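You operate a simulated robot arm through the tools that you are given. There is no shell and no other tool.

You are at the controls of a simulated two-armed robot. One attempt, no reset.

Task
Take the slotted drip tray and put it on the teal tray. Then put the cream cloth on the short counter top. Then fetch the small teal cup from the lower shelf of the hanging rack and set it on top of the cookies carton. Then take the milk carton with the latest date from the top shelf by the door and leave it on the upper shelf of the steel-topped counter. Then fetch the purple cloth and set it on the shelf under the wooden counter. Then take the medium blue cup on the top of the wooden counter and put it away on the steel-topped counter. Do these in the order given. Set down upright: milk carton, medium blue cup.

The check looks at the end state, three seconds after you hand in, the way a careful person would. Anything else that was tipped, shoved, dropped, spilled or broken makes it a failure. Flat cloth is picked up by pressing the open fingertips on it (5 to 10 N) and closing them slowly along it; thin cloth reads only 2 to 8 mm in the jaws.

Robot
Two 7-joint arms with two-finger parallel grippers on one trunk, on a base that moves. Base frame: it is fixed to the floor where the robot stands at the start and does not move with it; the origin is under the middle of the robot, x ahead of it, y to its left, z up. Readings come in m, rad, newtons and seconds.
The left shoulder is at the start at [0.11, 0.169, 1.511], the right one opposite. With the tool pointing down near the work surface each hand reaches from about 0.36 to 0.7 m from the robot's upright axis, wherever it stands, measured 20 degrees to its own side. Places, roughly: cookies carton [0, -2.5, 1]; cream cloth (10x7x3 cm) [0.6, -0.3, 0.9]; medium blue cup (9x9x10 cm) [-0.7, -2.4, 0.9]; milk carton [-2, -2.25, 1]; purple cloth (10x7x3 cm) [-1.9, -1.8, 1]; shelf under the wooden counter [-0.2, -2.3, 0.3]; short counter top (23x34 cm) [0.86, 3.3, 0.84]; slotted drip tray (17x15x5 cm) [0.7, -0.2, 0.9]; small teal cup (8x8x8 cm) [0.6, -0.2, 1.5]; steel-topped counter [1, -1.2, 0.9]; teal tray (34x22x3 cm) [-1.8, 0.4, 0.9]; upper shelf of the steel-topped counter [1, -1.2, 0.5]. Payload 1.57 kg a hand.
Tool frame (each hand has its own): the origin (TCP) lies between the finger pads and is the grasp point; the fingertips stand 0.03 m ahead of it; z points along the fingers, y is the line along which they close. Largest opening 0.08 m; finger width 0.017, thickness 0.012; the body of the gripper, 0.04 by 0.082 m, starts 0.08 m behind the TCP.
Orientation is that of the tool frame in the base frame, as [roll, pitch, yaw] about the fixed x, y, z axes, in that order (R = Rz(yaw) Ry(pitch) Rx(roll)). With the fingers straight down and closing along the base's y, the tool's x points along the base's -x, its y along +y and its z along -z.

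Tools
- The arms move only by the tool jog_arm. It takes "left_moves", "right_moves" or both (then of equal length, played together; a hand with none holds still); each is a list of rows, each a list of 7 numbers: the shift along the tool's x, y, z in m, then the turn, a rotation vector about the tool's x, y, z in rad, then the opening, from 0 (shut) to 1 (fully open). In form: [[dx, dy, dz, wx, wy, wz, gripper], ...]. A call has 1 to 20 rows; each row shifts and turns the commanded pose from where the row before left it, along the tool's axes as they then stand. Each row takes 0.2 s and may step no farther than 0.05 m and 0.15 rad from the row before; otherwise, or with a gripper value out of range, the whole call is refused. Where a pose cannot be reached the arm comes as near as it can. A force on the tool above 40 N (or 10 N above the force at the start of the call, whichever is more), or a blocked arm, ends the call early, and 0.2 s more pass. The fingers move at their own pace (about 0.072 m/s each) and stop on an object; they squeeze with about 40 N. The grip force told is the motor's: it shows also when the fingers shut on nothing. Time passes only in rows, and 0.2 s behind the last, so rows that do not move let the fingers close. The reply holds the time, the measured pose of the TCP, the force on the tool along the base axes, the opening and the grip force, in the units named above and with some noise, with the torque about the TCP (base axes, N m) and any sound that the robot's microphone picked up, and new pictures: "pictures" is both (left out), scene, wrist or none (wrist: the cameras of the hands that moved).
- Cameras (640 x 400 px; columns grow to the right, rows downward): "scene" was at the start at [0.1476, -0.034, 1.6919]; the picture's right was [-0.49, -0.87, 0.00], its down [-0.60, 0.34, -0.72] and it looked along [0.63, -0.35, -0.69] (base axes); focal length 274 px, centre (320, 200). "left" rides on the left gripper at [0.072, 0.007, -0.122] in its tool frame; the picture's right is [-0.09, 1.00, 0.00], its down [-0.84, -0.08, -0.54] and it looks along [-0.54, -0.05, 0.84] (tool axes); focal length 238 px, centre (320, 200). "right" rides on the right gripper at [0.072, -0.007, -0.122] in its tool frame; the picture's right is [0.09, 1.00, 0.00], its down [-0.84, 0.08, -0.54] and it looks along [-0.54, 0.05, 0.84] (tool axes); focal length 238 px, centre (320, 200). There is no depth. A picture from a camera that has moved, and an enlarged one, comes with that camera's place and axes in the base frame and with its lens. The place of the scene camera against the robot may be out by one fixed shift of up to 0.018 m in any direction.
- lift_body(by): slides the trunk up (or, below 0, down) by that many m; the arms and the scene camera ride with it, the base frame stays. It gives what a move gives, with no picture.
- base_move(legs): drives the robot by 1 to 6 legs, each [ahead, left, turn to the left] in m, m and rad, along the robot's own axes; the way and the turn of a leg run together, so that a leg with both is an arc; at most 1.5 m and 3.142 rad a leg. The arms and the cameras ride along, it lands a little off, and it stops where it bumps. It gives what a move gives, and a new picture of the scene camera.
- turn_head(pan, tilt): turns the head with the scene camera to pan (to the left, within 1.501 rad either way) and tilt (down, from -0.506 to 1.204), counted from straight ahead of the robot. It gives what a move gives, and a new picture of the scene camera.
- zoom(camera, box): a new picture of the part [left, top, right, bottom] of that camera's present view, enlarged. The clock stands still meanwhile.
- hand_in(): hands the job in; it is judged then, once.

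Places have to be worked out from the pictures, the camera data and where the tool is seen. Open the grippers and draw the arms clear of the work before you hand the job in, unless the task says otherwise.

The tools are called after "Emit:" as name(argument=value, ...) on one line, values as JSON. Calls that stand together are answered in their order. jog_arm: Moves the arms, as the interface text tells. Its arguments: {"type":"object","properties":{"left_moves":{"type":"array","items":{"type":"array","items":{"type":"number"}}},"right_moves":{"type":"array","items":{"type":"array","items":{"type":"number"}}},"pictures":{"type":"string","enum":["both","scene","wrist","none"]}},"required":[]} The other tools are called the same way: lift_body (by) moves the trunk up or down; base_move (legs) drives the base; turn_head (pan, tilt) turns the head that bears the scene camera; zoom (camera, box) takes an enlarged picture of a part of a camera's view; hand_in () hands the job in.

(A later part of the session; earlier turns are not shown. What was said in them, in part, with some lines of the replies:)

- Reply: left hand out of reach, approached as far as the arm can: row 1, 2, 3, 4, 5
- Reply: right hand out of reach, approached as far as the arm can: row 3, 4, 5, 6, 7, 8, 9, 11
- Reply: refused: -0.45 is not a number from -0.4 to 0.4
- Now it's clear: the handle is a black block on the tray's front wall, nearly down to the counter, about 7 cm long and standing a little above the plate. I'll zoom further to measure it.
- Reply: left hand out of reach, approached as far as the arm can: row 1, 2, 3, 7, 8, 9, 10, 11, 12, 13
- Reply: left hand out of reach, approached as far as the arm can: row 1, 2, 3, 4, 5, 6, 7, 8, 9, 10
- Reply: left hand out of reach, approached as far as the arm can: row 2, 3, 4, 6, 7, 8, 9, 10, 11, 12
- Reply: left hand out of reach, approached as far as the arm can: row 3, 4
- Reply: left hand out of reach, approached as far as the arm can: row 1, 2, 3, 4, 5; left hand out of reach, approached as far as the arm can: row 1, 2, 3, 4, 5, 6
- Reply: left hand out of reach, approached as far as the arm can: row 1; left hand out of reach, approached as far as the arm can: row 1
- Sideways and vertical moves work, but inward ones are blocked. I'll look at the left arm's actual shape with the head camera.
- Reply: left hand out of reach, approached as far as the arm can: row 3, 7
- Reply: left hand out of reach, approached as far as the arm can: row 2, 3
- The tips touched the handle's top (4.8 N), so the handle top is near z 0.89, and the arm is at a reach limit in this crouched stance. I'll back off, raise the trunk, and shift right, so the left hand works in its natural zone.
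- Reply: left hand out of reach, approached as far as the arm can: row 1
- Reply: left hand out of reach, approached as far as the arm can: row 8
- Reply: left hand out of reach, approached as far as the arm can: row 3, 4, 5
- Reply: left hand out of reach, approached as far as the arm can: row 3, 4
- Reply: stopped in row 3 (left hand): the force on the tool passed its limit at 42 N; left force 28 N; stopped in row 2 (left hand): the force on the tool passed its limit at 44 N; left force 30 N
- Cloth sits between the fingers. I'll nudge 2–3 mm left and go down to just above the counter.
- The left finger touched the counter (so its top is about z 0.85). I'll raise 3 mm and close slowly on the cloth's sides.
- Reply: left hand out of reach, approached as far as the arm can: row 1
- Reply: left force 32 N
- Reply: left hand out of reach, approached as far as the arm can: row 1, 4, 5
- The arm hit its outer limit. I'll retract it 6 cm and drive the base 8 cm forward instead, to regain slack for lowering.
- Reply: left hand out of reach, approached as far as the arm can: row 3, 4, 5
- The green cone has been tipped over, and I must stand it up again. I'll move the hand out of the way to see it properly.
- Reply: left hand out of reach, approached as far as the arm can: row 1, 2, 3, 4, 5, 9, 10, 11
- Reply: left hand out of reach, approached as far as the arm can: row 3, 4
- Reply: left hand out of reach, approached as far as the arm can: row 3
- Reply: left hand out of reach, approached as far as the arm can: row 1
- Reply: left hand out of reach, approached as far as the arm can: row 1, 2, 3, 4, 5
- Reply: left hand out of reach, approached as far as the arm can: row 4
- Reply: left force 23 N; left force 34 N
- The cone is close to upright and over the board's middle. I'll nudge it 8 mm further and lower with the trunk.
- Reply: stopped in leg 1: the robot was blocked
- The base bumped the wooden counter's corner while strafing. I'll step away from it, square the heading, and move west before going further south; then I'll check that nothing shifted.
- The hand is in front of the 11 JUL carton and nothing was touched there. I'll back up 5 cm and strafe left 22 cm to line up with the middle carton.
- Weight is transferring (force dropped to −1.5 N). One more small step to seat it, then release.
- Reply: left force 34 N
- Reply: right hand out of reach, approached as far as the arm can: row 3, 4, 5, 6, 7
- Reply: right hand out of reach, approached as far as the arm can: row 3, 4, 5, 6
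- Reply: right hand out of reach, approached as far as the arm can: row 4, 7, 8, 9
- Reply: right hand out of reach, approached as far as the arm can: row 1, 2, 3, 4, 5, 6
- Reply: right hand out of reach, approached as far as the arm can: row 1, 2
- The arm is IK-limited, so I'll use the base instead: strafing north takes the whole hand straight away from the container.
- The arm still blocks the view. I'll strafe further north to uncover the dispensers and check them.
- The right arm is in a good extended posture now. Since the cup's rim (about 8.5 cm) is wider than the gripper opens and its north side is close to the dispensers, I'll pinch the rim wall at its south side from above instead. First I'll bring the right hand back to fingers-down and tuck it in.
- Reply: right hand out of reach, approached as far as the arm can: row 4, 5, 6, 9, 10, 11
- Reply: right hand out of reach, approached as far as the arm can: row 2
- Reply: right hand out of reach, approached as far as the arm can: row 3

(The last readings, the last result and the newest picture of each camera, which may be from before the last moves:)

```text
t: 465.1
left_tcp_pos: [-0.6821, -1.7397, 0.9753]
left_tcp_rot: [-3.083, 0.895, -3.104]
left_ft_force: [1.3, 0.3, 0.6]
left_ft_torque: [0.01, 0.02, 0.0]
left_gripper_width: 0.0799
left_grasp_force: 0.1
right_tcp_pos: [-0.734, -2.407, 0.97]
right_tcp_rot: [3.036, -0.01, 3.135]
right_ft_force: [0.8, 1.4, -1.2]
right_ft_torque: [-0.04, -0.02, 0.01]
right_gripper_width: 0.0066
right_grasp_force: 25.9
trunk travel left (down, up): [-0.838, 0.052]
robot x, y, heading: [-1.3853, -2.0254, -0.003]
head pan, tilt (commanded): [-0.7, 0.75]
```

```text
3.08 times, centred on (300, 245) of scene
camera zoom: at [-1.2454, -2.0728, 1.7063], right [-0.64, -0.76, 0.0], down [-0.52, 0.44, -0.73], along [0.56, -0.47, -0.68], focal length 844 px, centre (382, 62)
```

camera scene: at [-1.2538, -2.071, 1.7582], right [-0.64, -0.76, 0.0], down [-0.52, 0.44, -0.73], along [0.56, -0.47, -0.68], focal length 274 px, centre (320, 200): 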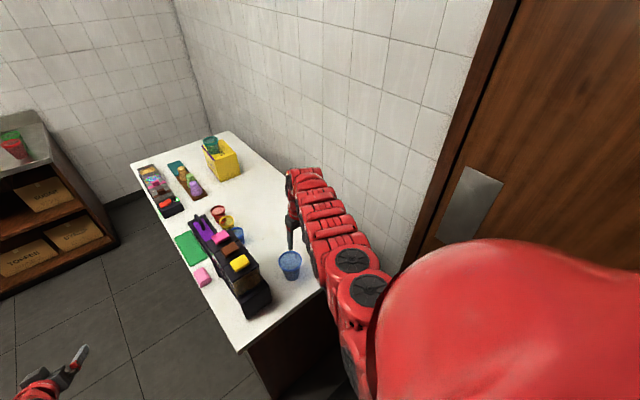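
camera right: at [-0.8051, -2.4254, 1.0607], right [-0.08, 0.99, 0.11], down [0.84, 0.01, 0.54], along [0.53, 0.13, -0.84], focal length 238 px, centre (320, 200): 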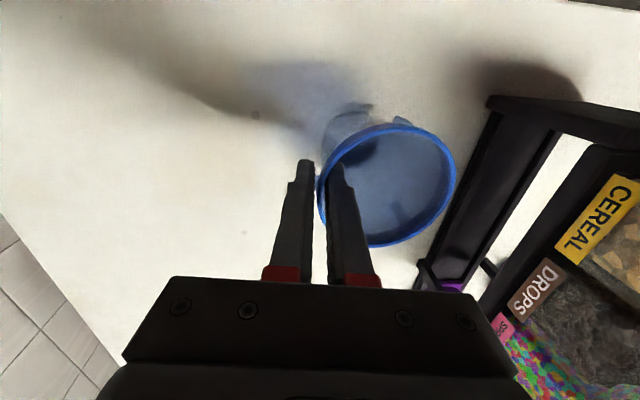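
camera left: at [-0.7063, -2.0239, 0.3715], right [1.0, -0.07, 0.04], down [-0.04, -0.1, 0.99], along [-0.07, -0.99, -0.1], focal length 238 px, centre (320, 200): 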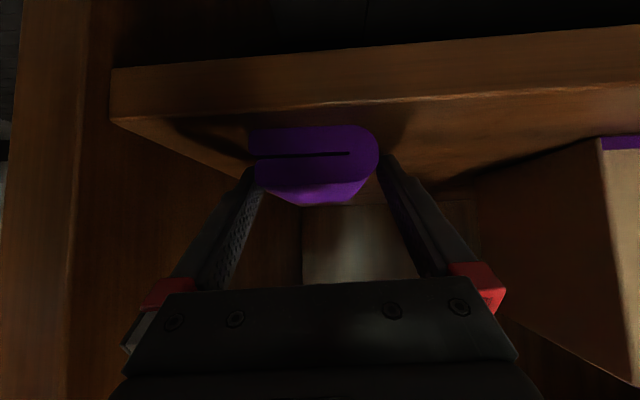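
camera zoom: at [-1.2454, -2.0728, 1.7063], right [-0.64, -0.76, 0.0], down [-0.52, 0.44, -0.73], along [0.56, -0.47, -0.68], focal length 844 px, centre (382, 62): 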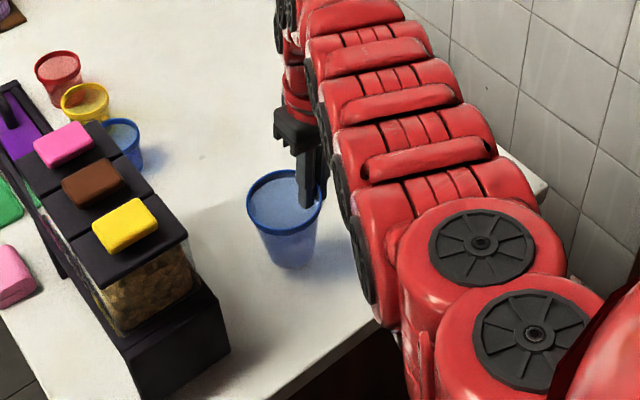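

The cup is lifted and hangs upright. I'll raise it more, back up a little and retract the hand, so the cup clears the counter's edge and the dispensers on the way out.

Emit:
lift_body(by=0.05)

Emit:
base_move(legs=[[-0.06, 0, 0]])

Emit:
jog_arm(right_moves=[[0.03, 0, 0, 0, 0, 0, 0], [0.03, 0, 0, 0, 0, 0, 0], [0.025, 0, 0, 0, 0, 0, 0]], pictures="both")

```text
t: 466.1
left_tcp_pos: [-0.6823, -1.7397, 1.0276]
left_tcp_rot: [-3.083, 0.898, -3.103]
left_ft_force: [1.0, -0.7, 0.7]
left_ft_torque: [-0.02, -0.01, -0.01]
left_gripper_width: 0.0798
left_grasp_force: 0.0
right_tcp_pos: [-0.7337, -2.4065, 1.0197]
right_tcp_rot: [3.038, -0.008, 3.133]
right_ft_force: [-0.5, 0.1, 0.2]
right_ft_torque: [-0.02, 0.0, 0.0]
right_gripper_width: 0.0066
right_grasp_force: 27.0
trunk travel left (down, up): [-0.888, 0.002]
robot x, y, heading: [-1.3839, -2.0273, -0.004]
head pan, tilt (commanded): [-0.7, 0.75]
```

```text
t: 467.0
left_tcp_pos: [-0.737, -1.7392, 1.024]
left_tcp_rot: [-3.083, 0.895, -3.104]
left_ft_force: [0.4, 0.4, -0.4]
left_ft_torque: [-0.02, 0.02, -0.03]
left_gripper_width: 0.0801
left_grasp_force: 0.0
right_tcp_pos: [-0.7895, -2.4073, 1.0168]
right_tcp_rot: [3.037, -0.012, 3.135]
right_ft_force: [0.4, 0.2, -0.8]
right_ft_torque: [-0.01, 0.03, 0.05]
right_gripper_width: 0.0067
right_grasp_force: 26.0
trunk travel left (down, up): [-0.888, 0.002]
robot x, y, heading: [-1.4409, -2.0259, -0.001]
head pan, tilt (commanded): [-0.7, 0.75]
camera scene: at [-1.2992, -2.0729, 1.7557], right [-0.64, -0.76, 0.0], down [-0.52, 0.44, -0.73], along [0.56, -0.47, -0.68], focal length 274 px, centre (320, 200)
```

scene: 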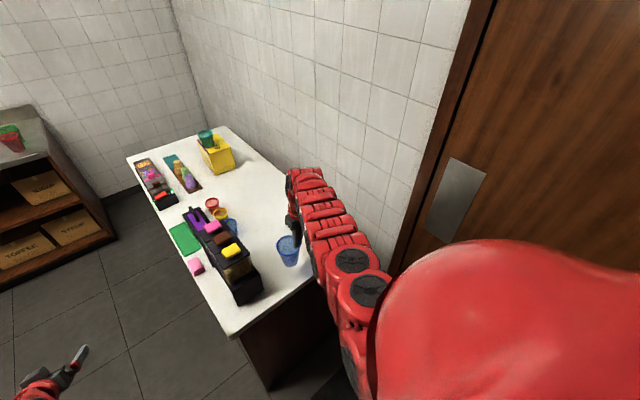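

```text
t: 467.8
left_tcp_pos: [-0.741, -1.7393, 1.0273]
left_tcp_rot: [-3.082, 0.899, -3.103]
left_ft_force: [0.2, -1.1, -0.1]
left_ft_torque: [-0.01, -0.01, -0.01]
left_gripper_width: 0.0798
left_grasp_force: 0.0
right_tcp_pos: [-0.8798, -2.4046, 1.0213]
right_tcp_rot: [3.036, -0.005, 3.135]
right_ft_force: [0.3, -0.8, 0.0]
right_ft_torque: [-0.02, 0.0, 0.0]
right_gripper_width: 0.0066
right_grasp_force: 25.8
trunk travel left (down, up): [-0.888, 0.002]
robot x, y, heading: [-1.4453, -2.0238, -0.001]
head pan, tilt (commanded): [-0.7, 0.75]
camera scene: at [-1.3074, -2.0718, 1.7566], right [-0.65, -0.76, 0.0], down [-0.52, 0.44, -0.73], along [0.56, -0.47, -0.68], focal length 274 px, centre (320, 200)
camera right: at [-0.9506, -2.4236, 1.1418], right [-0.09, 0.99, 0.1], down [0.84, 0.02, 0.54], along [0.54, 0.13, -0.83], focal length 238 px, centre (320, 200)
```

scene: 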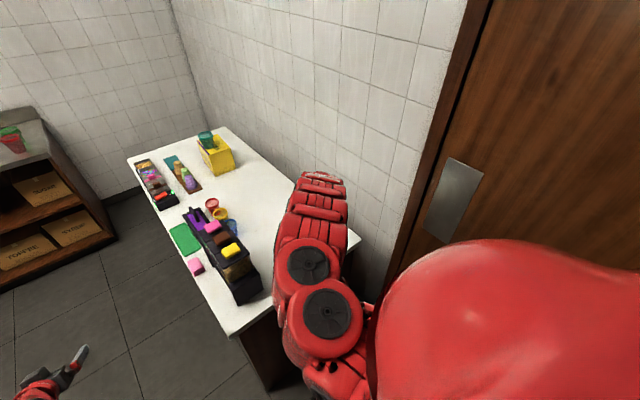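
right: 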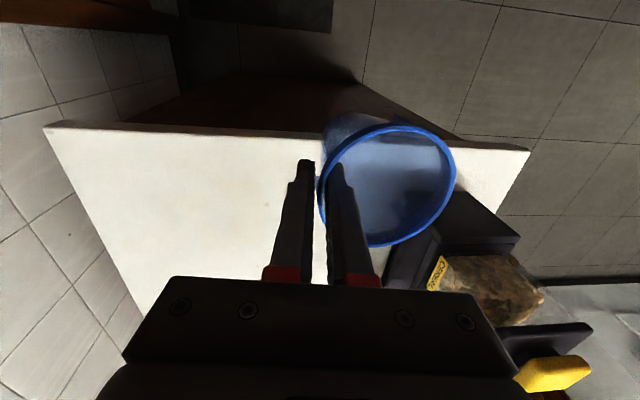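

The cup is over the counter's edge with a few centimetres to the dispensers. I'll back 2 cm more and strafe north, out of the corner.

Emit:
base_move(legs=[[-0.02, 0, 0], [0, 0.5, 0], [0.1, 0.5, 0]])

Emit:
turn_head(pan=-0.3, tilt=0.6)

Emit:
zoom(camera="right", box=[160, 60, 520, 300])

```text
t: 473.8
left_tcp_pos: [-0.6651, -0.7312, 1.027]
left_tcp_rot: [-3.082, 0.898, -3.092]
left_ft_force: [-0.6, -0.7, 0.3]
left_ft_torque: [0.02, 0.01, -0.01]
left_gripper_width: 0.08
left_grasp_force: 0.1
right_tcp_pos: [-0.7966, -1.3978, 1.0196]
right_tcp_rot: [3.036, -0.009, -3.135]
right_ft_force: [0.2, -0.1, -0.2]
right_ft_torque: [-0.03, -0.03, -0.01]
right_gripper_width: 0.0063
right_grasp_force: 26.5
trunk travel left (down, up): [-0.888, 0.002]
robot x, y, heading: [-1.3635, -1.021, 0.013]
head pan, tilt (commanded): [-0.7, 0.75]
camera scene: at [-1.2263, -1.0704, 1.7563], right [-0.64, -0.77, 0.0], down [-0.53, 0.43, -0.73], along [0.56, -0.46, -0.68], focal length 274 px, centre (320, 200)
```

scene: 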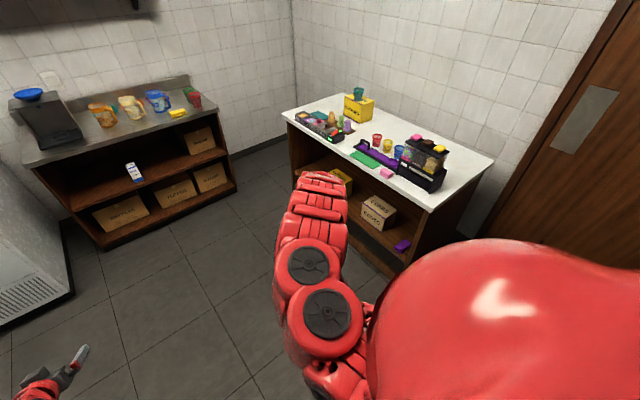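

```text
t: 474.6
left_tcp_pos: [-0.6661, -0.7296, 1.0258]
left_tcp_rot: [-3.08, 0.896, -3.094]
left_ft_force: [0.3, -0.5, -0.3]
left_ft_torque: [-0.03, 0.02, -0.01]
left_gripper_width: 0.0798
left_grasp_force: 0.0
right_tcp_pos: [-0.7955, -1.3979, 1.0211]
right_tcp_rot: [3.037, -0.008, -3.137]
right_ft_force: [-0.1, -0.6, -1.0]
right_ft_torque: [-0.03, 0.02, -0.04]
right_gripper_width: 0.0062
right_grasp_force: 26.5
trunk travel left (down, up): [-0.888, 0.002]
robot x, y, heading: [-1.3655, -1.0228, 0.011]
head pan, tilt (commanded): [-0.3, 0.6]
camera scene: at [-1.2054, -1.0422, 1.7692], right [-0.29, -0.96, 0.0], down [-0.54, 0.16, -0.82], along [0.79, -0.24, -0.57], focal length 274 px, centre (320, 200)
```

scene: 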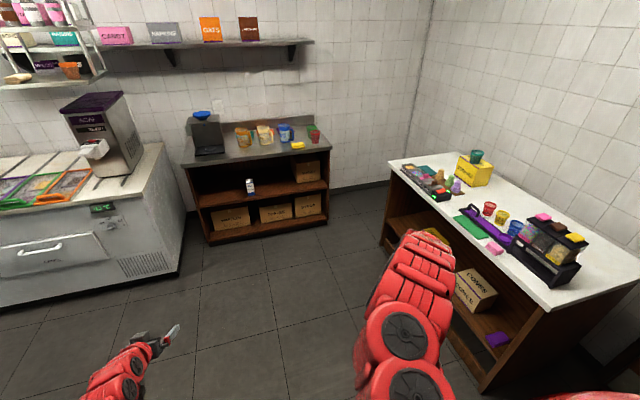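

```text
1.67 times, centred on (340, 180) of right
camera zoom: at [-0.8663, -1.4175, 1.1409], right [-0.1, 0.99, 0.11], down [0.84, 0.02, 0.54], along [0.53, 0.14, -0.84], focal length 397 px, centre (287, 233)
```

zoom: 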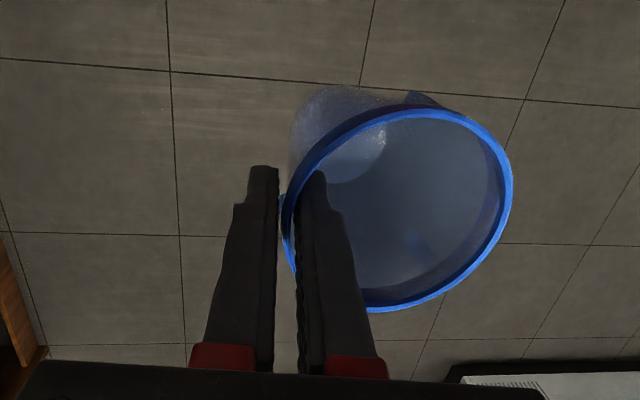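

The cup hangs upright in the pinch. Before approaching the steel counter I'll tuck the left arm (fingers down, drawn in) so that it stays clear of the coffee stand.

Emit:
jog_arm(left_moves=[[0, 0, 0, 0, 0.15, 0, 1], [0, 0, 0, 0, 0.15, 0, 1], [0, 0, 0, 0, 0.15, 0, 1], [0, 0, 0, 0, 0.15, 0, 1], [0, 0, 0, 0, 0.15, 0, 1], [0, 0, 0, 0, 0.14, 0, 1], [0.04, 0.01, 0, 0, 0, 0, 1], [0.04, 0.01, 0, 0, 0, 0, 1], [0.04, 0.01, 0, 0, 0, 0, 1], [0.03, 0.01, 0, 0, 0, 0, 1]], pictures="scene")

```text
t: 476.8
left_tcp_pos: [-0.8412, -0.6913, 1.0315]
left_tcp_rot: [-3.105, 0.009, -3.14]
left_ft_force: [0.4, 0.1, -0.1]
left_ft_torque: [0.0, -0.03, 0.0]
left_gripper_width: 0.0799
left_grasp_force: 0.0
left hand out of reach, approached as far as the arm can: row 6
right_tcp_pos: [-0.7968, -1.3965, 1.0209]
right_tcp_rot: [3.037, -0.009, -3.138]
right_ft_force: [-0.5, 0.2, -0.2]
right_ft_torque: [0.0, 0.01, 0.0]
right_gripper_width: 0.0065
right_grasp_force: 25.3
trunk travel left (down, up): [-0.888, 0.002]
robot x, y, heading: [-1.3668, -1.0274, 0.006]
head pan, tilt (commanded): [-0.3, 0.6]
camera scene: at [-1.2072, -1.0411, 1.7694], right [-0.29, -0.96, 0.0], down [-0.54, 0.16, -0.83], along [0.79, -0.24, -0.56], focal length 274 px, centre (320, 200)
```

scene: 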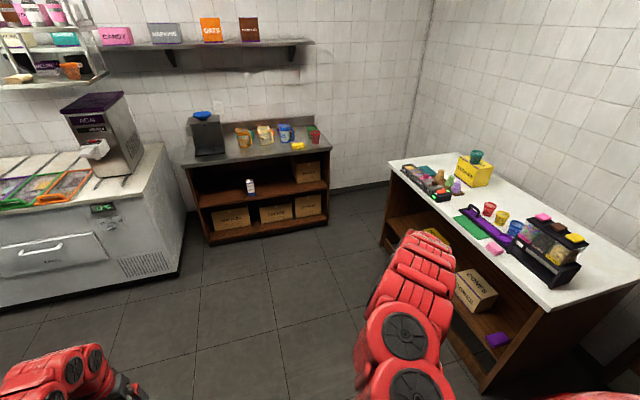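

Both arms are tucked. I'll drive east toward the steel-topped counter, stopping with the cup about 15 cm in front of it.

Emit:
base_move(legs=[[0.7, 0.08, 0], [0.6, 0.08, 0]])

Emit:
turn_head(pan=-0.45, tilt=0.65)

Emit:
zoom(camera="right", box=[0, 0, 640, 400])

```text
t: 483.6
left_tcp_pos: [0.4451, -0.5206, 1.0316]
left_tcp_rot: [-3.104, 0.01, 3.14]
left_ft_force: [0.3, -0.3, 0.4]
left_ft_torque: [0.0, -0.01, -0.02]
left_gripper_width: 0.0799
left_grasp_force: 0.0
right_tcp_pos: [0.4863, -1.2265, 1.02]
right_tcp_rot: [3.035, -0.009, -3.141]
right_ft_force: [0.5, -0.4, -0.9]
right_ft_torque: [0.0, -0.02, 0.02]
right_gripper_width: 0.0062
right_grasp_force: 25.4
trunk travel left (down, up): [-0.888, 0.002]
robot x, y, heading: [-0.0851, -0.8521, 0.006]
head pan, tilt (commanded): [-0.3, 0.6]
camera scene: at [0.0778, -0.8695, 1.7693], right [-0.29, -0.96, 0.0], down [-0.54, 0.16, -0.83], along [0.79, -0.24, -0.56], focal length 274 px, centre (320, 200)
```

scene: 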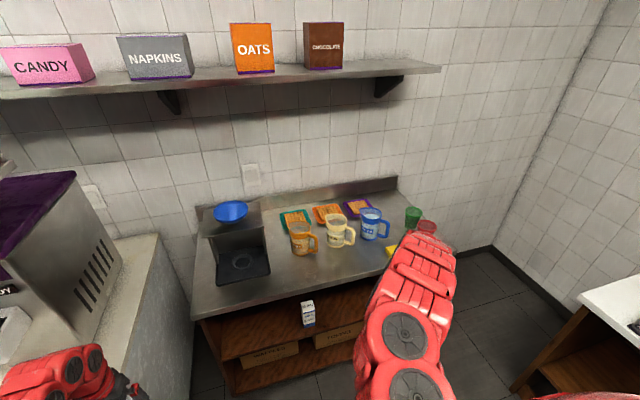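

```text
t: 484.3
left_tcp_pos: [0.4458, -0.5204, 1.0314]
left_tcp_rot: [-3.103, 0.009, 3.14]
left_ft_force: [0.1, 0.5, 0.5]
left_ft_torque: [-0.01, 0.0, -0.04]
left_gripper_width: 0.08
left_grasp_force: 0.0
right_tcp_pos: [0.4877, -1.2269, 1.0197]
right_tcp_rot: [3.038, -0.009, 3.141]
right_ft_force: [-0.7, -0.2, -0.8]
right_ft_torque: [0.0, 0.03, 0.0]
right_gripper_width: 0.006
right_grasp_force: 26.1
trunk travel left (down, up): [-0.888, 0.002]
robot x, y, heading: [-0.0811, -0.8508, 0.005]
head pan, tilt (commanded): [-0.45, 0.649]
camera scene: at [0.0731, -0.881, 1.7649], right [-0.43, -0.9, 0.0], down [-0.55, 0.26, -0.8], along [0.72, -0.34, -0.6], focal length 274 px, centre (320, 200)
```

scene: 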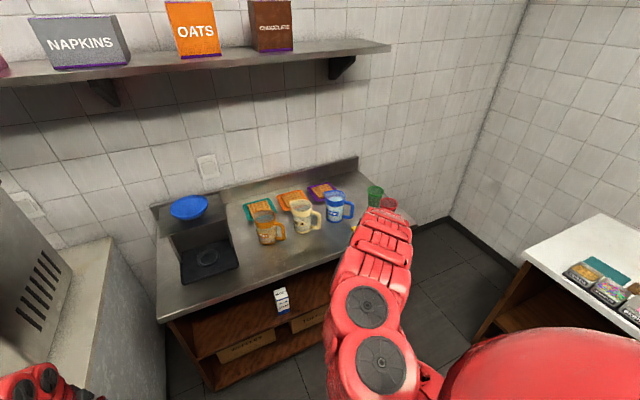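

```text
1.00 times, centred on (320, 200) of right (not enlarged: the box is as wide or as high as the picture)
camera zoom: at [0.4167, -1.246, 1.1407], right [-0.09, 0.99, 0.11], down [0.84, 0.02, 0.54], along [0.53, 0.14, -0.84], focal length 238 px, centre (320, 200)
```

zoom: 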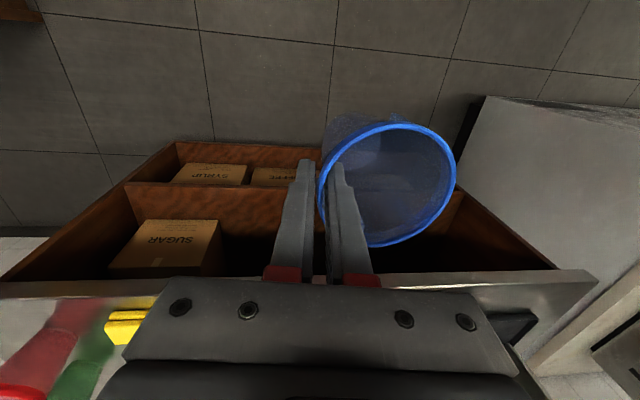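

I'll zoom in on the counter top to choose a free spot and verify clearances.

Emit:
zoom(camera="scene", box=[140, 160, 400, 320])

```text
2.46 times, centred on (270, 240) of scene
camera zoom: at [0.0731, -0.881, 1.7649], right [-0.43, -0.9, 0.0], down [-0.55, 0.26, -0.8], along [0.72, -0.34, -0.6], focal length 676 px, centre (443, 102)
```

zoom: 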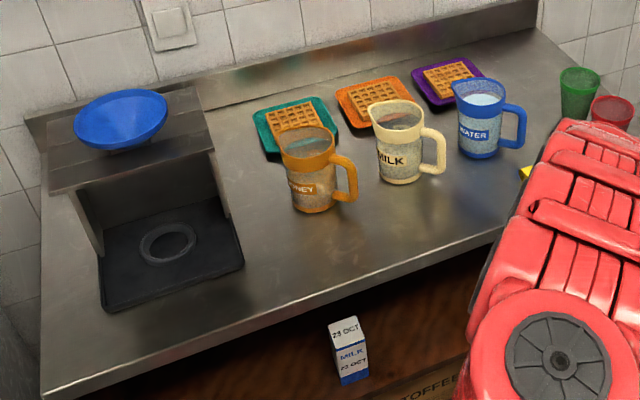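

The counter top works out at z ≈ 0.87 with its front edge at x ≈ 0.77, and the mugs stand around x ≈ 0.96. I'll aim for the cup's centre at about (0.84, −1.185), driving 30 cm first.

Emit:
base_move(legs=[[0.3, 0, -0.005]])

Emit:
turn_head(pan=-0.55, tilt=0.85)

Emit:
zoom(camera="right", box=[0, 0, 640, 400])

```text
t: 486.4
left_tcp_pos: [0.7432, -0.5223, 1.0312]
left_tcp_rot: [-3.104, 0.009, 3.134]
left_ft_force: [0.1, 0.1, -0.5]
left_ft_torque: [-0.02, 0.03, 0.01]
left_gripper_width: 0.0802
left_grasp_force: 0.1
right_tcp_pos: [0.7836, -1.2284, 1.0195]
right_tcp_rot: [3.037, -0.008, 3.137]
right_ft_force: [0.2, 0.2, -0.5]
right_ft_torque: [0.0, 0.01, -0.01]
right_gripper_width: 0.0058
right_grasp_force: 25.6
trunk travel left (down, up): [-0.888, 0.002]
robot x, y, heading: [0.2171, -0.8517, -0.004]
head pan, tilt (commanded): [-0.45, 0.649]
camera scene: at [0.3688, -0.8805, 1.7652], right [-0.43, -0.9, 0.0], down [-0.54, 0.26, -0.8], along [0.72, -0.35, -0.6], focal length 274 px, centre (320, 200)
```

scene: 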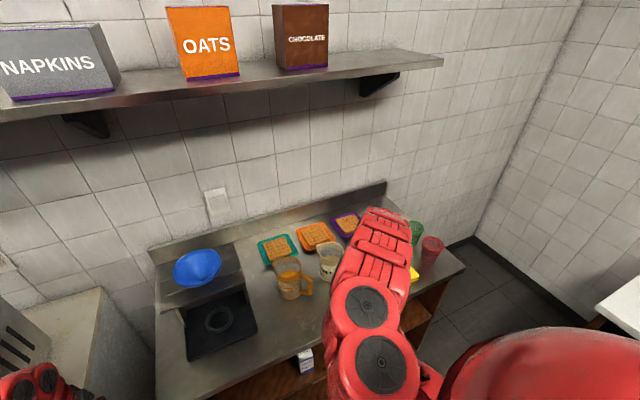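

```text
t: 487.1
left_tcp_pos: [0.7462, -0.5218, 1.0309]
left_tcp_rot: [-3.104, 0.008, 3.136]
left_ft_force: [0.3, 0.1, 0.3]
left_ft_torque: [0.0, 0.01, -0.03]
left_gripper_width: 0.08
left_grasp_force: 0.0
right_tcp_pos: [0.7835, -1.2287, 1.0187]
right_tcp_rot: [3.038, -0.011, 3.139]
right_ft_force: [-0.5, 0.9, -0.1]
right_ft_torque: [-0.03, -0.04, -0.01]
right_gripper_width: 0.0061
right_grasp_force: 26.0
trunk travel left (down, up): [-0.888, 0.002]
robot x, y, heading: [0.2135, -0.8444, 0.003]
head pan, tilt (commanded): [-0.55, 0.85]
camera scene: at [0.3603, -0.8836, 1.7483], right [-0.52, -0.85, 0.0], down [-0.64, 0.39, -0.66], along [0.56, -0.34, -0.75], focal length 274 px, centre (320, 200)
```

scene: 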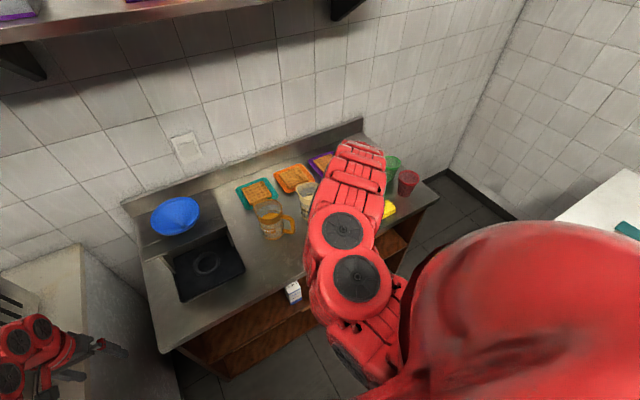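

```text
1.00 times, centred on (320, 200) of right (not enlarged: the box is as wide or as high as the picture)
camera zoom: at [0.7132, -1.2473, 1.1405], right [-0.09, 0.99, 0.11], down [0.84, 0.02, 0.54], along [0.53, 0.14, -0.84], focal length 238 px, centre (320, 200)
```

zoom: 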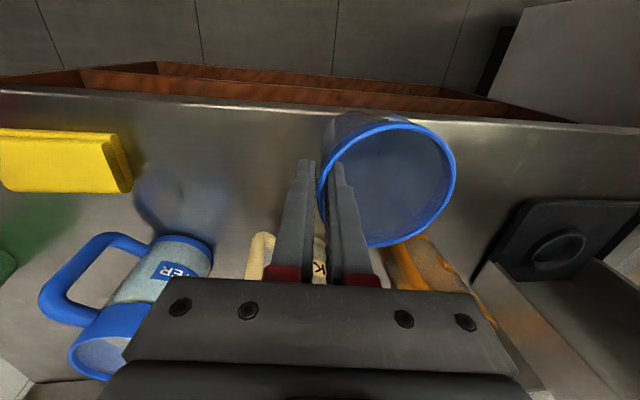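

The mug bases sit at x ≈ 0.95, so a cup centred at x ≈ 0.84 leaves over 4 cm. I'll move 5.5 cm further in and lower toward the surface.

Emit:
base_move(legs=[[0.055, 0, 0]])

Emit:
zoom(camera="right", box=[0, 0, 640, 400])

Emit:
lift_body(by=-0.04)

Emit:
zoom(camera="scene", box=[180, 130, 420, 320])

```text
t: 488.1
left_tcp_pos: [0.7969, -0.5206, 1.0334]
left_tcp_rot: [-3.106, 0.015, 3.136]
left_ft_force: [-0.7, -0.3, -0.4]
left_ft_torque: [-0.02, -0.03, 0.04]
left_gripper_width: 0.0799
left_grasp_force: 0.1
right_tcp_pos: [0.8341, -1.2276, 1.0225]
right_tcp_rot: [3.036, -0.004, 3.137]
right_ft_force: [-0.5, 0.3, 0.6]
right_ft_torque: [0.0, -0.01, 0.0]
right_gripper_width: 0.006
right_grasp_force: 25.9
trunk travel left (down, up): [-0.888, 0.002]
robot x, y, heading: [0.2727, -0.8514, -0.0]
head pan, tilt (commanded): [-0.55, 0.85]
camera scene: at [0.4074, -0.8834, 1.7491], right [-0.52, -0.85, 0.0], down [-0.64, 0.39, -0.66], along [0.57, -0.34, -0.75], focal length 274 px, centre (320, 200)
```

scene: 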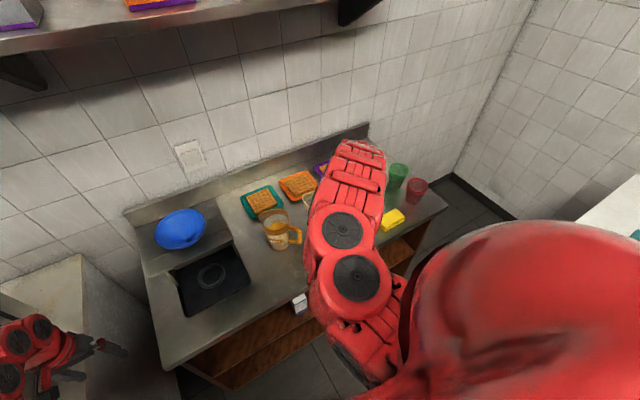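

```text
1.00 times, centred on (320, 200) of right (not enlarged: the box is as wide or as high as the picture)
camera zoom: at [0.7634, -1.2472, 1.1432], right [-0.09, 0.99, 0.1], down [0.84, 0.02, 0.54], along [0.54, 0.14, -0.83], focal length 238 px, centre (320, 200)
```

zoom: 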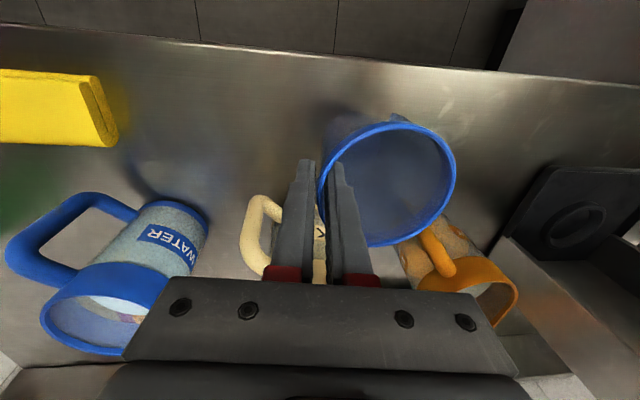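

```text
t: 488.9
left_tcp_pos: [0.803, -0.5212, 0.9901]
left_tcp_rot: [-3.105, 0.009, 3.135]
left_ft_force: [-0.2, -0.7, -0.3]
left_ft_torque: [-0.01, 0.03, -0.02]
left_gripper_width: 0.0798
left_grasp_force: 0.1
right_tcp_pos: [0.8395, -1.2276, 0.98]
right_tcp_rot: [3.038, -0.01, 3.136]
right_ft_force: [0.6, 0.8, 0.5]
right_ft_torque: [-0.01, 0.0, -0.02]
right_gripper_width: 0.0059
right_grasp_force: 25.9
trunk travel left (down, up): [-0.848, 0.042]
robot x, y, heading: [0.2717, -0.8478, 0.0]
head pan, tilt (commanded): [-0.55, 0.85]
```

```text
2.11 times, centred on (300, 225) of scene
camera zoom: at [0.4165, -0.8836, 1.7081], right [-0.52, -0.85, 0.0], down [-0.64, 0.39, -0.66], along [0.56, -0.34, -0.75], focal length 578 px, centre (362, 147)
```

zoom: 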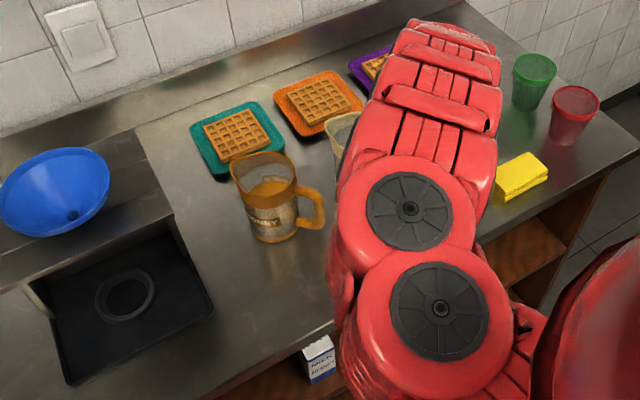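

The cup is about 2.5 cm above the counter. Lowering in small steps to contact.

Emit:
lift_body(by=-0.014)

Emit:
lift_body(by=-0.006)

Emit:
lift_body(by=-0.004)

Emit:
zoom(camera="right", box=[160, 60, 520, 300])

```text
t: 489.5
left_tcp_pos: [0.8006, -0.5207, 0.9774]
left_tcp_rot: [-3.102, 0.011, 3.138]
left_ft_force: [1.1, 0.4, 0.4]
left_ft_torque: [0.0, 0.04, -0.01]
left_gripper_width: 0.0799
left_grasp_force: 0.0
right_tcp_pos: [0.8385, -1.2295, 0.9671]
right_tcp_rot: [3.036, -0.005, 3.136]
right_ft_force: [-0.2, -1.9, 19.7]
right_ft_torque: [0.06, -0.22, -0.02]
right_gripper_width: 0.0063
right_grasp_force: 25.5
trunk travel left (down, up): [-0.834, 0.056]
robot x, y, heading: [0.2715, -0.85, 0.003]
head pan, tilt (commanded): [-0.55, 0.85]
```

```text
t: 490.1
left_tcp_pos: [0.7998, -0.5206, 0.9721]
left_tcp_rot: [-3.103, 0.01, 3.136]
left_ft_force: [0.0, -0.2, 0.0]
left_ft_torque: [0.03, -0.01, -0.02]
left_gripper_width: 0.0798
left_grasp_force: 0.0
right_tcp_pos: [0.8378, -1.2268, 0.962]
right_tcp_rot: [3.038, -0.006, 3.136]
right_ft_force: [2.7, -0.6, 22.2]
right_ft_torque: [0.33, -0.35, -0.06]
right_gripper_width: 0.0065
right_grasp_force: 25.5
trunk travel left (down, up): [-0.828, 0.062]
robot x, y, heading: [0.2728, -0.8506, 0.001]
head pan, tilt (commanded): [-0.55, 0.85]
```

```text
t: 490.6
left_tcp_pos: [0.7993, -0.5202, 0.9671]
left_tcp_rot: [-3.104, 0.009, 3.136]
left_ft_force: [-0.3, -0.2, -0.3]
left_ft_torque: [0.04, 0.03, 0.01]
left_gripper_width: 0.0801
left_grasp_force: 0.0
right_tcp_pos: [0.8385, -1.2279, 0.9581]
right_tcp_rot: [3.037, -0.01, 3.139]
right_ft_force: [3.6, 2.0, 21.5]
right_ft_torque: [0.51, -0.26, -0.07]
right_gripper_width: 0.0069
right_grasp_force: 26.0
trunk travel left (down, up): [-0.824, 0.066]
robot x, y, heading: [0.2706, -0.851, 0.003]
head pan, tilt (commanded): [-0.55, 0.85]
```

```text
1.67 times, centred on (340, 180) of right
camera zoom: at [0.7668, -1.2455, 1.078], right [-0.09, 0.99, 0.1], down [0.84, 0.02, 0.54], along [0.53, 0.14, -0.83], focal length 397 px, centre (287, 233)
```

zoom: 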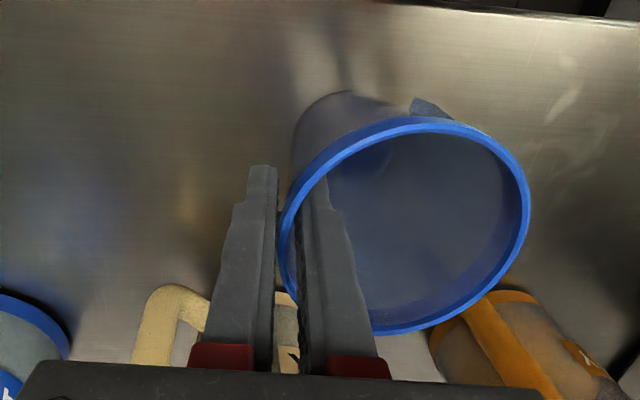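

The cup is standing on the counter (about 20 N contact, with the fingers sliding slightly down the wall). I'll open the fingers a little to release it.

Emit:
jog_arm(right_moves=[[0, 0, 0, 0, 0, 0, 0.2], [0, 0, 0, 0, 0, 0, 0.35], [0, 0, 0, 0, 0, 0, 0.5], [0, 0, 0, 0, 0, 0, 0.5]], pictures="wrist")

Emit:
zoom(camera="right", box=[160, 60, 520, 300])

```text
t: 491.6
left_tcp_pos: [0.8, -0.5214, 0.9673]
left_tcp_rot: [-3.105, 0.008, 3.136]
left_ft_force: [-0.7, 0.4, -1.2]
left_ft_torque: [0.0, 0.01, -0.03]
left_gripper_width: 0.08
left_grasp_force: 0.0
right_tcp_pos: [0.8379, -1.2283, 0.9556]
right_tcp_rot: [3.038, -0.008, 3.136]
right_ft_force: [0.3, -0.4, 0.4]
right_ft_torque: [0.0, 0.02, -0.02]
right_gripper_width: 0.0401
right_grasp_force: 0.0
trunk travel left (down, up): [-0.824, 0.066]
robot x, y, heading: [0.2701, -0.8513, -0.001]
head pan, tilt (commanded): [-0.55, 0.85]
camera right: at [0.7678, -1.247, 1.0769], right [-0.09, 0.99, 0.11], down [0.84, 0.02, 0.54], along [0.53, 0.14, -0.84], focal length 238 px, centre (320, 200)
```

right: 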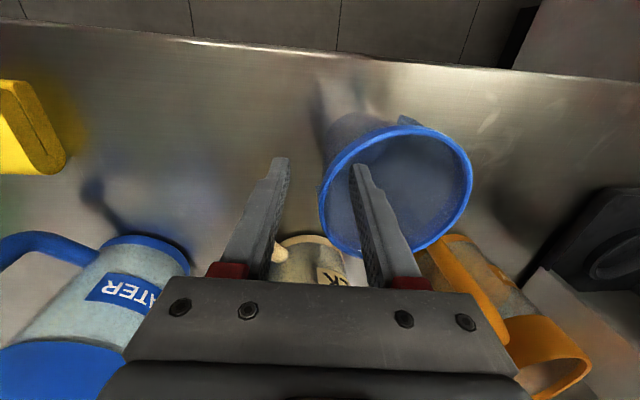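

```text
1.67 times, centred on (340, 180) of right
camera zoom: at [0.7678, -1.247, 1.0769], right [-0.09, 0.99, 0.11], down [0.84, 0.02, 0.54], along [0.53, 0.14, -0.84], focal length 397 px, centre (287, 233)
```

zoom: 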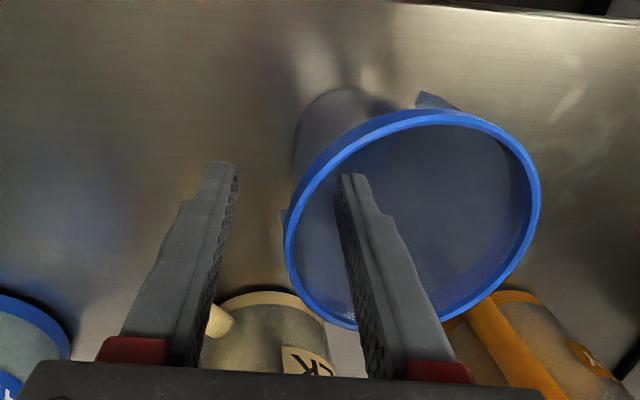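

Released, and the cup stands upright. I'll raise the hand straight out with the trunk, check, and then back away.

Emit:
lift_body(by=0.065)

Emit:
zoom(camera="right", box=[0, 0, 640, 400])

```text
t: 492.6
left_tcp_pos: [0.801, -0.5213, 1.0322]
left_tcp_rot: [-3.105, 0.009, 3.138]
left_ft_force: [-0.4, 0.0, 0.2]
left_ft_torque: [0.01, 0.01, -0.01]
left_gripper_width: 0.0801
left_grasp_force: 0.1
right_tcp_pos: [0.8389, -1.2285, 1.0205]
right_tcp_rot: [3.036, -0.008, 3.138]
right_ft_force: [-0.2, 0.2, -0.5]
right_ft_torque: [0.0, 0.0, -0.01]
right_gripper_width: 0.0401
right_grasp_force: 0.0
trunk travel left (down, up): [-0.889, 0.001]
robot x, y, heading: [0.2737, -0.8483, 0.004]
head pan, tilt (commanded): [-0.55, 0.85]
```

```text
1.00 times, centred on (320, 200) of right (not enlarged: the box is as wide or as high as the picture)
camera zoom: at [0.7682, -1.2472, 1.1418], right [-0.09, 0.99, 0.11], down [0.84, 0.02, 0.54], along [0.53, 0.14, -0.84], focal length 238 px, centre (320, 200)
```

zoom: 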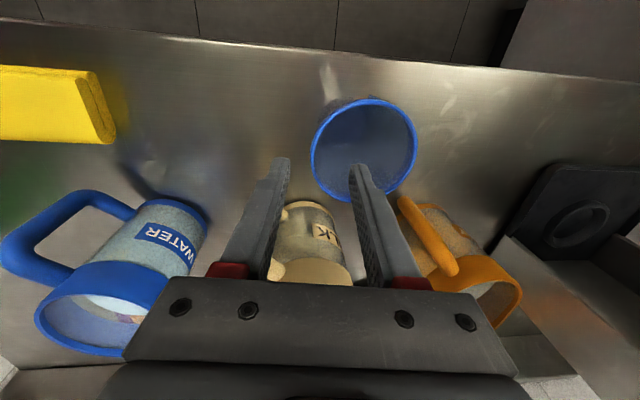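

The cup stays in place, clear of the mugs. Backing away now.

Emit:
base_move(legs=[[-0.25, 0, 0], [-0.45, 0, 0]])

Emit:
turn_head(pan=-0.2, tilt=0.55)

Emit:
zoom(camera="scene", box=[180, 150, 420, 330])

```text
t: 496.8
left_tcp_pos: [0.0932, -0.5238, 1.0316]
left_tcp_rot: [-3.106, 0.009, 3.137]
left_ft_force: [-0.1, -0.3, -0.7]
left_ft_torque: [-0.02, 0.0, -0.01]
left_gripper_width: 0.0801
left_grasp_force: 0.1
right_tcp_pos: [0.1313, -1.2298, 1.0211]
right_tcp_rot: [3.037, -0.01, 3.137]
right_ft_force: [-0.5, 0.1, -0.3]
right_ft_torque: [0.0, -0.01, -0.02]
right_gripper_width: 0.0399
right_grasp_force: 0.1
trunk travel left (down, up): [-0.889, 0.001]
robot x, y, heading: [-0.4394, -0.8524, 0.0]
head pan, tilt (commanded): [-0.55, 0.85]
camera scene: at [-0.2928, -0.8856, 1.7492], right [-0.52, -0.85, 0.0], down [-0.64, 0.39, -0.66], along [0.56, -0.34, -0.75], focal length 274 px, centre (320, 200)
```

scene: 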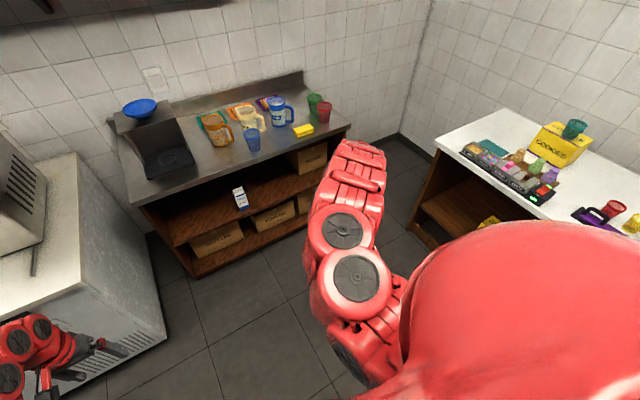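

```text
t: 497.6
left_tcp_pos: [0.0905, -0.5233, 1.0323]
left_tcp_rot: [-3.105, 0.008, 3.136]
left_ft_force: [-0.2, -0.2, 0.2]
left_ft_torque: [0.03, -0.02, 0.01]
left_gripper_width: 0.08
left_grasp_force: 0.0
right_tcp_pos: [0.1307, -1.2298, 1.0215]
right_tcp_rot: [3.037, -0.008, 3.137]
right_ft_force: [-0.2, 0.1, -0.3]
right_ft_torque: [0.0, 0.0, 0.02]
right_gripper_width: 0.0399
right_grasp_force: 0.2
trunk travel left (down, up): [-0.889, 0.001]
robot x, y, heading: [-0.4371, -0.8489, 0.003]
head pan, tilt (commanded): [-0.201, 0.55]
camera scene: at [-0.2733, -0.8626, 1.7747], right [-0.2, -0.98, 0.0], down [-0.51, 0.1, -0.85], along [0.84, -0.17, -0.52], focal length 274 px, centre (320, 200)
```

scene: 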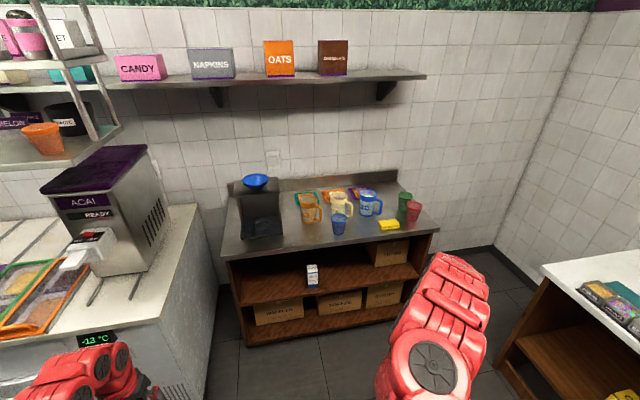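

```text
2.22 times, centred on (300, 240) of scene
camera zoom: at [-0.2733, -0.8626, 1.7747], right [-0.2, -0.98, 0.0], down [-0.51, 0.1, -0.85], along [0.84, -0.17, -0.52], focal length 610 px, centre (364, 111)
```

zoom: 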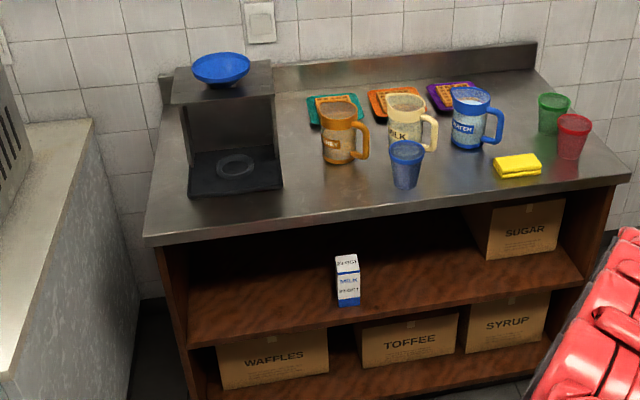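

The blue cup and milk carton are both upright. I'll do a last check of the wooden counter and the rest before handing in.

Emit:
turn_head(pan=-1.05, tilt=0.5)

Emit:
zoom(camera="scene", box=[200, 130, 500, 330])

```text
t: 498.8
left_tcp_pos: [0.0914, -0.5221, 1.0316]
left_tcp_rot: [-3.105, 0.009, 3.14]
left_ft_force: [0.8, -0.1, 0.2]
left_ft_torque: [0.0, -0.01, 0.01]
left_gripper_width: 0.0799
left_grasp_force: 0.1
right_tcp_pos: [0.1312, -1.2288, 1.0202]
right_tcp_rot: [3.037, -0.009, 3.136]
right_ft_force: [-0.6, -0.1, 0.3]
right_ft_torque: [-0.01, -0.03, 0.02]
right_gripper_width: 0.0401
right_grasp_force: 0.1
trunk travel left (down, up): [-0.889, 0.001]
robot x, y, heading: [-0.438, -0.8543, 0.001]
head pan, tilt (commanded): [-1.051, 0.499]
camera scene: at [-0.3153, -0.9237, 1.7793], right [-0.87, -0.5, 0.0], down [-0.24, 0.41, -0.88], along [0.44, -0.76, -0.48], focal length 274 px, centre (320, 200)
```

scene: 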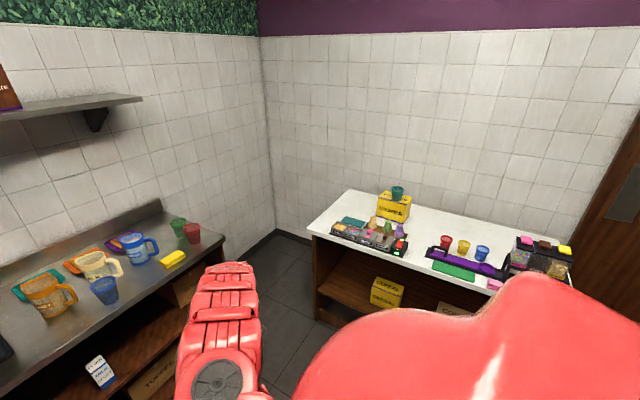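

```text
2.00 times, centred on (350, 230) of scene
camera zoom: at [-0.3153, -0.9237, 1.7793], right [-0.87, -0.5, 0.0], down [-0.24, 0.41, -0.88], along [0.44, -0.76, -0.48], focal length 549 px, centre (260, 140)
```

zoom: 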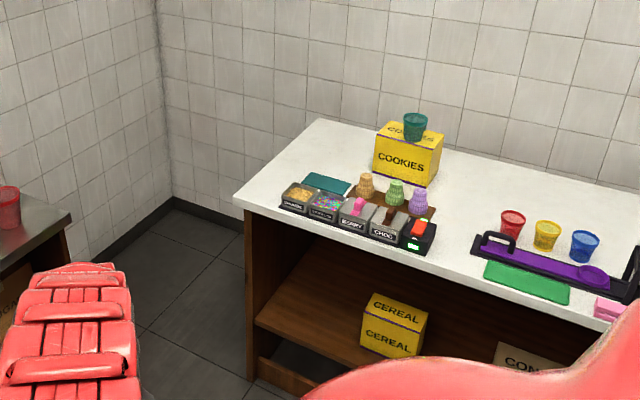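

Cones, cookies carton with the teal cup, and small cups are all fine. I'll turn the base to check the dispensers, the purple cloth and the west side too.

Emit:
base_move(legs=[[0, 0, -1.57]])

Emit:
turn_head(pan=0.0, tilt=0.5)

Emit:
zoom(camera="scene", box=[180, 130, 480, 330])

Emit:
turn_head(pan=-0.9, tilt=0.5)

```text
t: 503.0
left_tcp_pos: [-0.094, -1.3732, 1.0321]
left_tcp_rot: [-3.103, 0.009, 1.591]
left_ft_force: [0.0, 0.7, -0.4]
left_ft_torque: [-0.01, -0.01, 0.02]
left_gripper_width: 0.0799
left_grasp_force: 0.0
right_tcp_pos: [-0.8003, -1.4292, 1.0211]
right_tcp_rot: [3.038, -0.008, 1.593]
right_ft_force: [0.3, 0.6, -0.1]
right_ft_torque: [0.01, 0.03, 0.01]
right_gripper_width: 0.0402
right_grasp_force: 0.1
trunk travel left (down, up): [-0.889, 0.001]
robot x, y, heading: [-0.4336, -0.8483, -1.542]
head pan, tilt (commanded): [-1.051, 0.499]
camera scene: at [-0.5162, -0.973, 1.7793], right [-0.52, 0.85, 0.0], down [0.41, 0.25, -0.88], along [-0.75, -0.46, -0.48], focal length 274 px, centre (320, 200)
```

scene: 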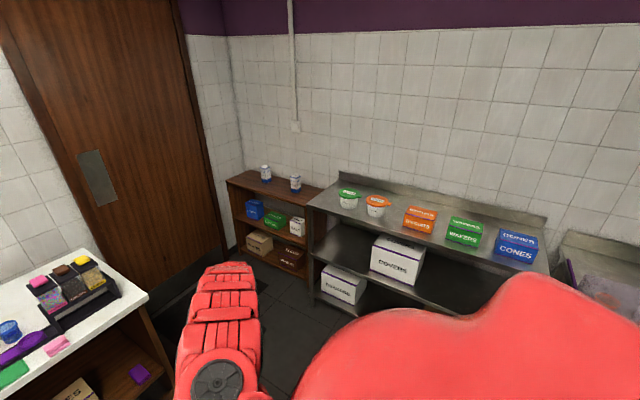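

```text
t: 504.3
left_tcp_pos: [-0.0949, -1.3721, 1.0314]
left_tcp_rot: [-3.103, 0.008, 1.592]
left_ft_force: [-0.2, 0.2, 0.1]
left_ft_torque: [-0.02, 0.03, 0.01]
left_gripper_width: 0.0798
left_grasp_force: 0.0
right_tcp_pos: [-0.8002, -1.4296, 1.0204]
right_tcp_rot: [3.038, -0.009, 1.594]
right_ft_force: [0.5, -0.1, -0.3]
right_ft_torque: [0.0, 0.01, -0.01]
right_gripper_width: 0.0401
right_grasp_force: 0.0
trunk travel left (down, up): [-0.889, 0.001]
robot x, y, heading: [-0.4375, -0.849, -1.542]
head pan, tilt (commanded): [0.0, 0.499]
camera scene: at [-0.4363, -1.0165, 1.7793], right [-1.0, -0.03, 0.0], down [-0.01, 0.48, -0.88], along [0.02, -0.88, -0.48], focal length 274 px, centre (320, 200)
```

scene: 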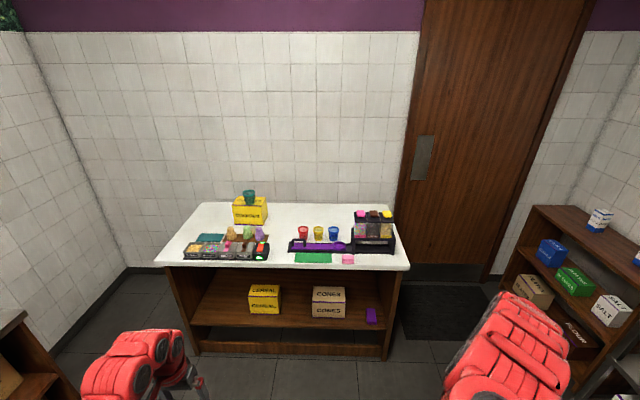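

```text
2.00 times, centred on (330, 230) of scene
camera zoom: at [-0.4363, -1.0165, 1.7793], right [-1.0, -0.03, 0.0], down [-0.01, 0.48, -0.88], along [0.02, -0.88, -0.48], focal length 549 px, centre (300, 140)
```

zoom: 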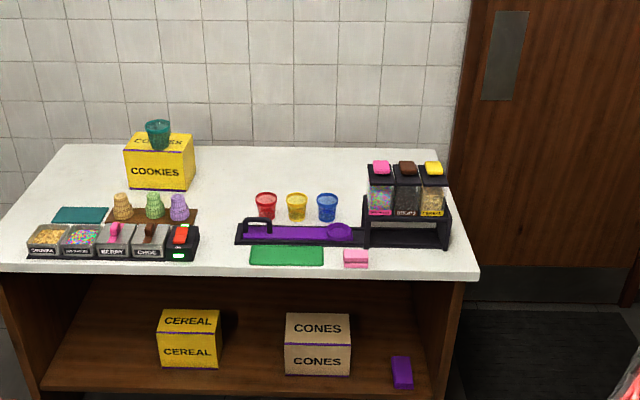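

```text
t: 505.5
left_tcp_pos: [-0.0956, -1.3712, 1.0339]
left_tcp_rot: [-3.104, 0.01, 1.593]
left_ft_force: [0.4, -0.3, 0.4]
left_ft_torque: [0.03, -0.01, 0.0]
left_gripper_width: 0.08
left_grasp_force: 0.0
right_tcp_pos: [-0.7996, -1.4289, 1.0207]
right_tcp_rot: [3.037, -0.009, 1.593]
right_ft_force: [0.1, -0.2, 0.7]
right_ft_torque: [-0.03, 0.01, -0.04]
right_gripper_width: 0.0399
right_grasp_force: 0.1
trunk travel left (down, up): [-0.889, 0.001]
robot x, y, heading: [-0.4342, -0.8513, -1.543]
head pan, tilt (commanded): [-0.901, 0.499]
camera scene: at [-0.5084, -0.9842, 1.7793], right [-0.64, 0.76, 0.0], down [0.37, 0.31, -0.88], along [-0.67, -0.57, -0.48], focal length 274 px, centre (320, 200)
```

scene: 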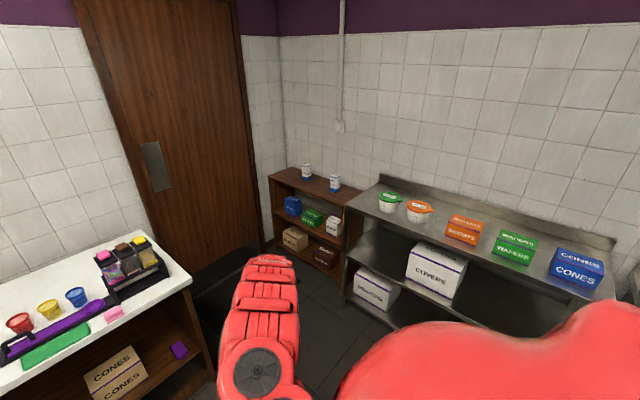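

Everything is in place: dispensers aligned, purple cloth on the shelf, remaining milk cartons untouched. I'll open the right gripper fully with both arms clear, then hand in.

Emit:
jog_arm(left_moves=[[0, 0, 0, 0, 0, 0, 1], [0, 0, 0, 0, 0, 0, 1]], right_moves=[[0, 0, 0, 0, 0, 0, 1], [0, 0, 0, 0, 0, 0, 1]], pictures="none")

```text
t: 506.1
left_tcp_pos: [-0.0944, -1.3733, 1.0325]
left_tcp_rot: [-3.105, 0.01, 1.593]
left_ft_force: [0.6, -0.2, 0.8]
left_ft_torque: [-0.01, 0.01, 0.01]
left_gripper_width: 0.0799
left_grasp_force: 0.2
right_tcp_pos: [-0.7991, -1.4297, 1.0211]
right_tcp_rot: [3.035, -0.01, 1.593]
right_ft_force: [0.2, -0.1, 0.1]
right_ft_torque: [-0.02, 0.02, -0.04]
right_gripper_width: 0.0802
right_grasp_force: 0.0
trunk travel left (down, up): [-0.889, 0.001]
robot x, y, heading: [-0.4339, -0.8534, -1.541]
head pan, tilt (commanded): [-0.901, 0.499]
```

Both grippers are open and the arms are clear of all furniture. All six items are placed, so I'm handing in.

Emit:
hand_in()

```text
The job is handed in.
```

All six items were placed in the order you gave, and I've handed the job in. There's no verdict back yet.

1. **Drip tray:** it lies flat inside the teal tray. I slid it out by its handle first, because the machine's spout hangs over it.
2. **Cream cloth:** it is on the short counter top, between the glass display and the straws dispenser.
3. **Small teal cup:** it stands upright on the cookies carton.
4. **Milk carton:** 23 OCT was the latest date (the others read 05 AUG and 11 JUL). It stands upright on the upper shelf of the steel-topped counter.
5. **Purple cloth:** it is on the shelf under the wooden counter, beside the CONES box.
6. **Medium blue cup:** it stands upright on the steel-topped counter, in front of the mugs.

These contacts could count against the result:

- **Green cone tipped:** while I drew the arm back from the cookies carton, the wrist knocked over the green cone on the wooden counter. I stood it up again between the brown and purple ones. It may be up to about a centimetre off its original spot.
- **Dispensers touched:** one finger pressed on a topping dispenser before I grasped the blue cup. The dispensers looked upright and in place afterwards.
- **Machine bumped:** at the start the left gripper hit the acai machine's spout, at about 70 N peak. I saw no shift in later views, but I didn't check it specifically.
- **Counter corner bumped:** the base ran into the corner of the wooden counter once. Nothing on it had visibly moved when I looked again.

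In the last look round, everything on the south side and the milk shelf by the door looked right. I checked the drip tray and the cream cloth when I placed them, but not again at the end.
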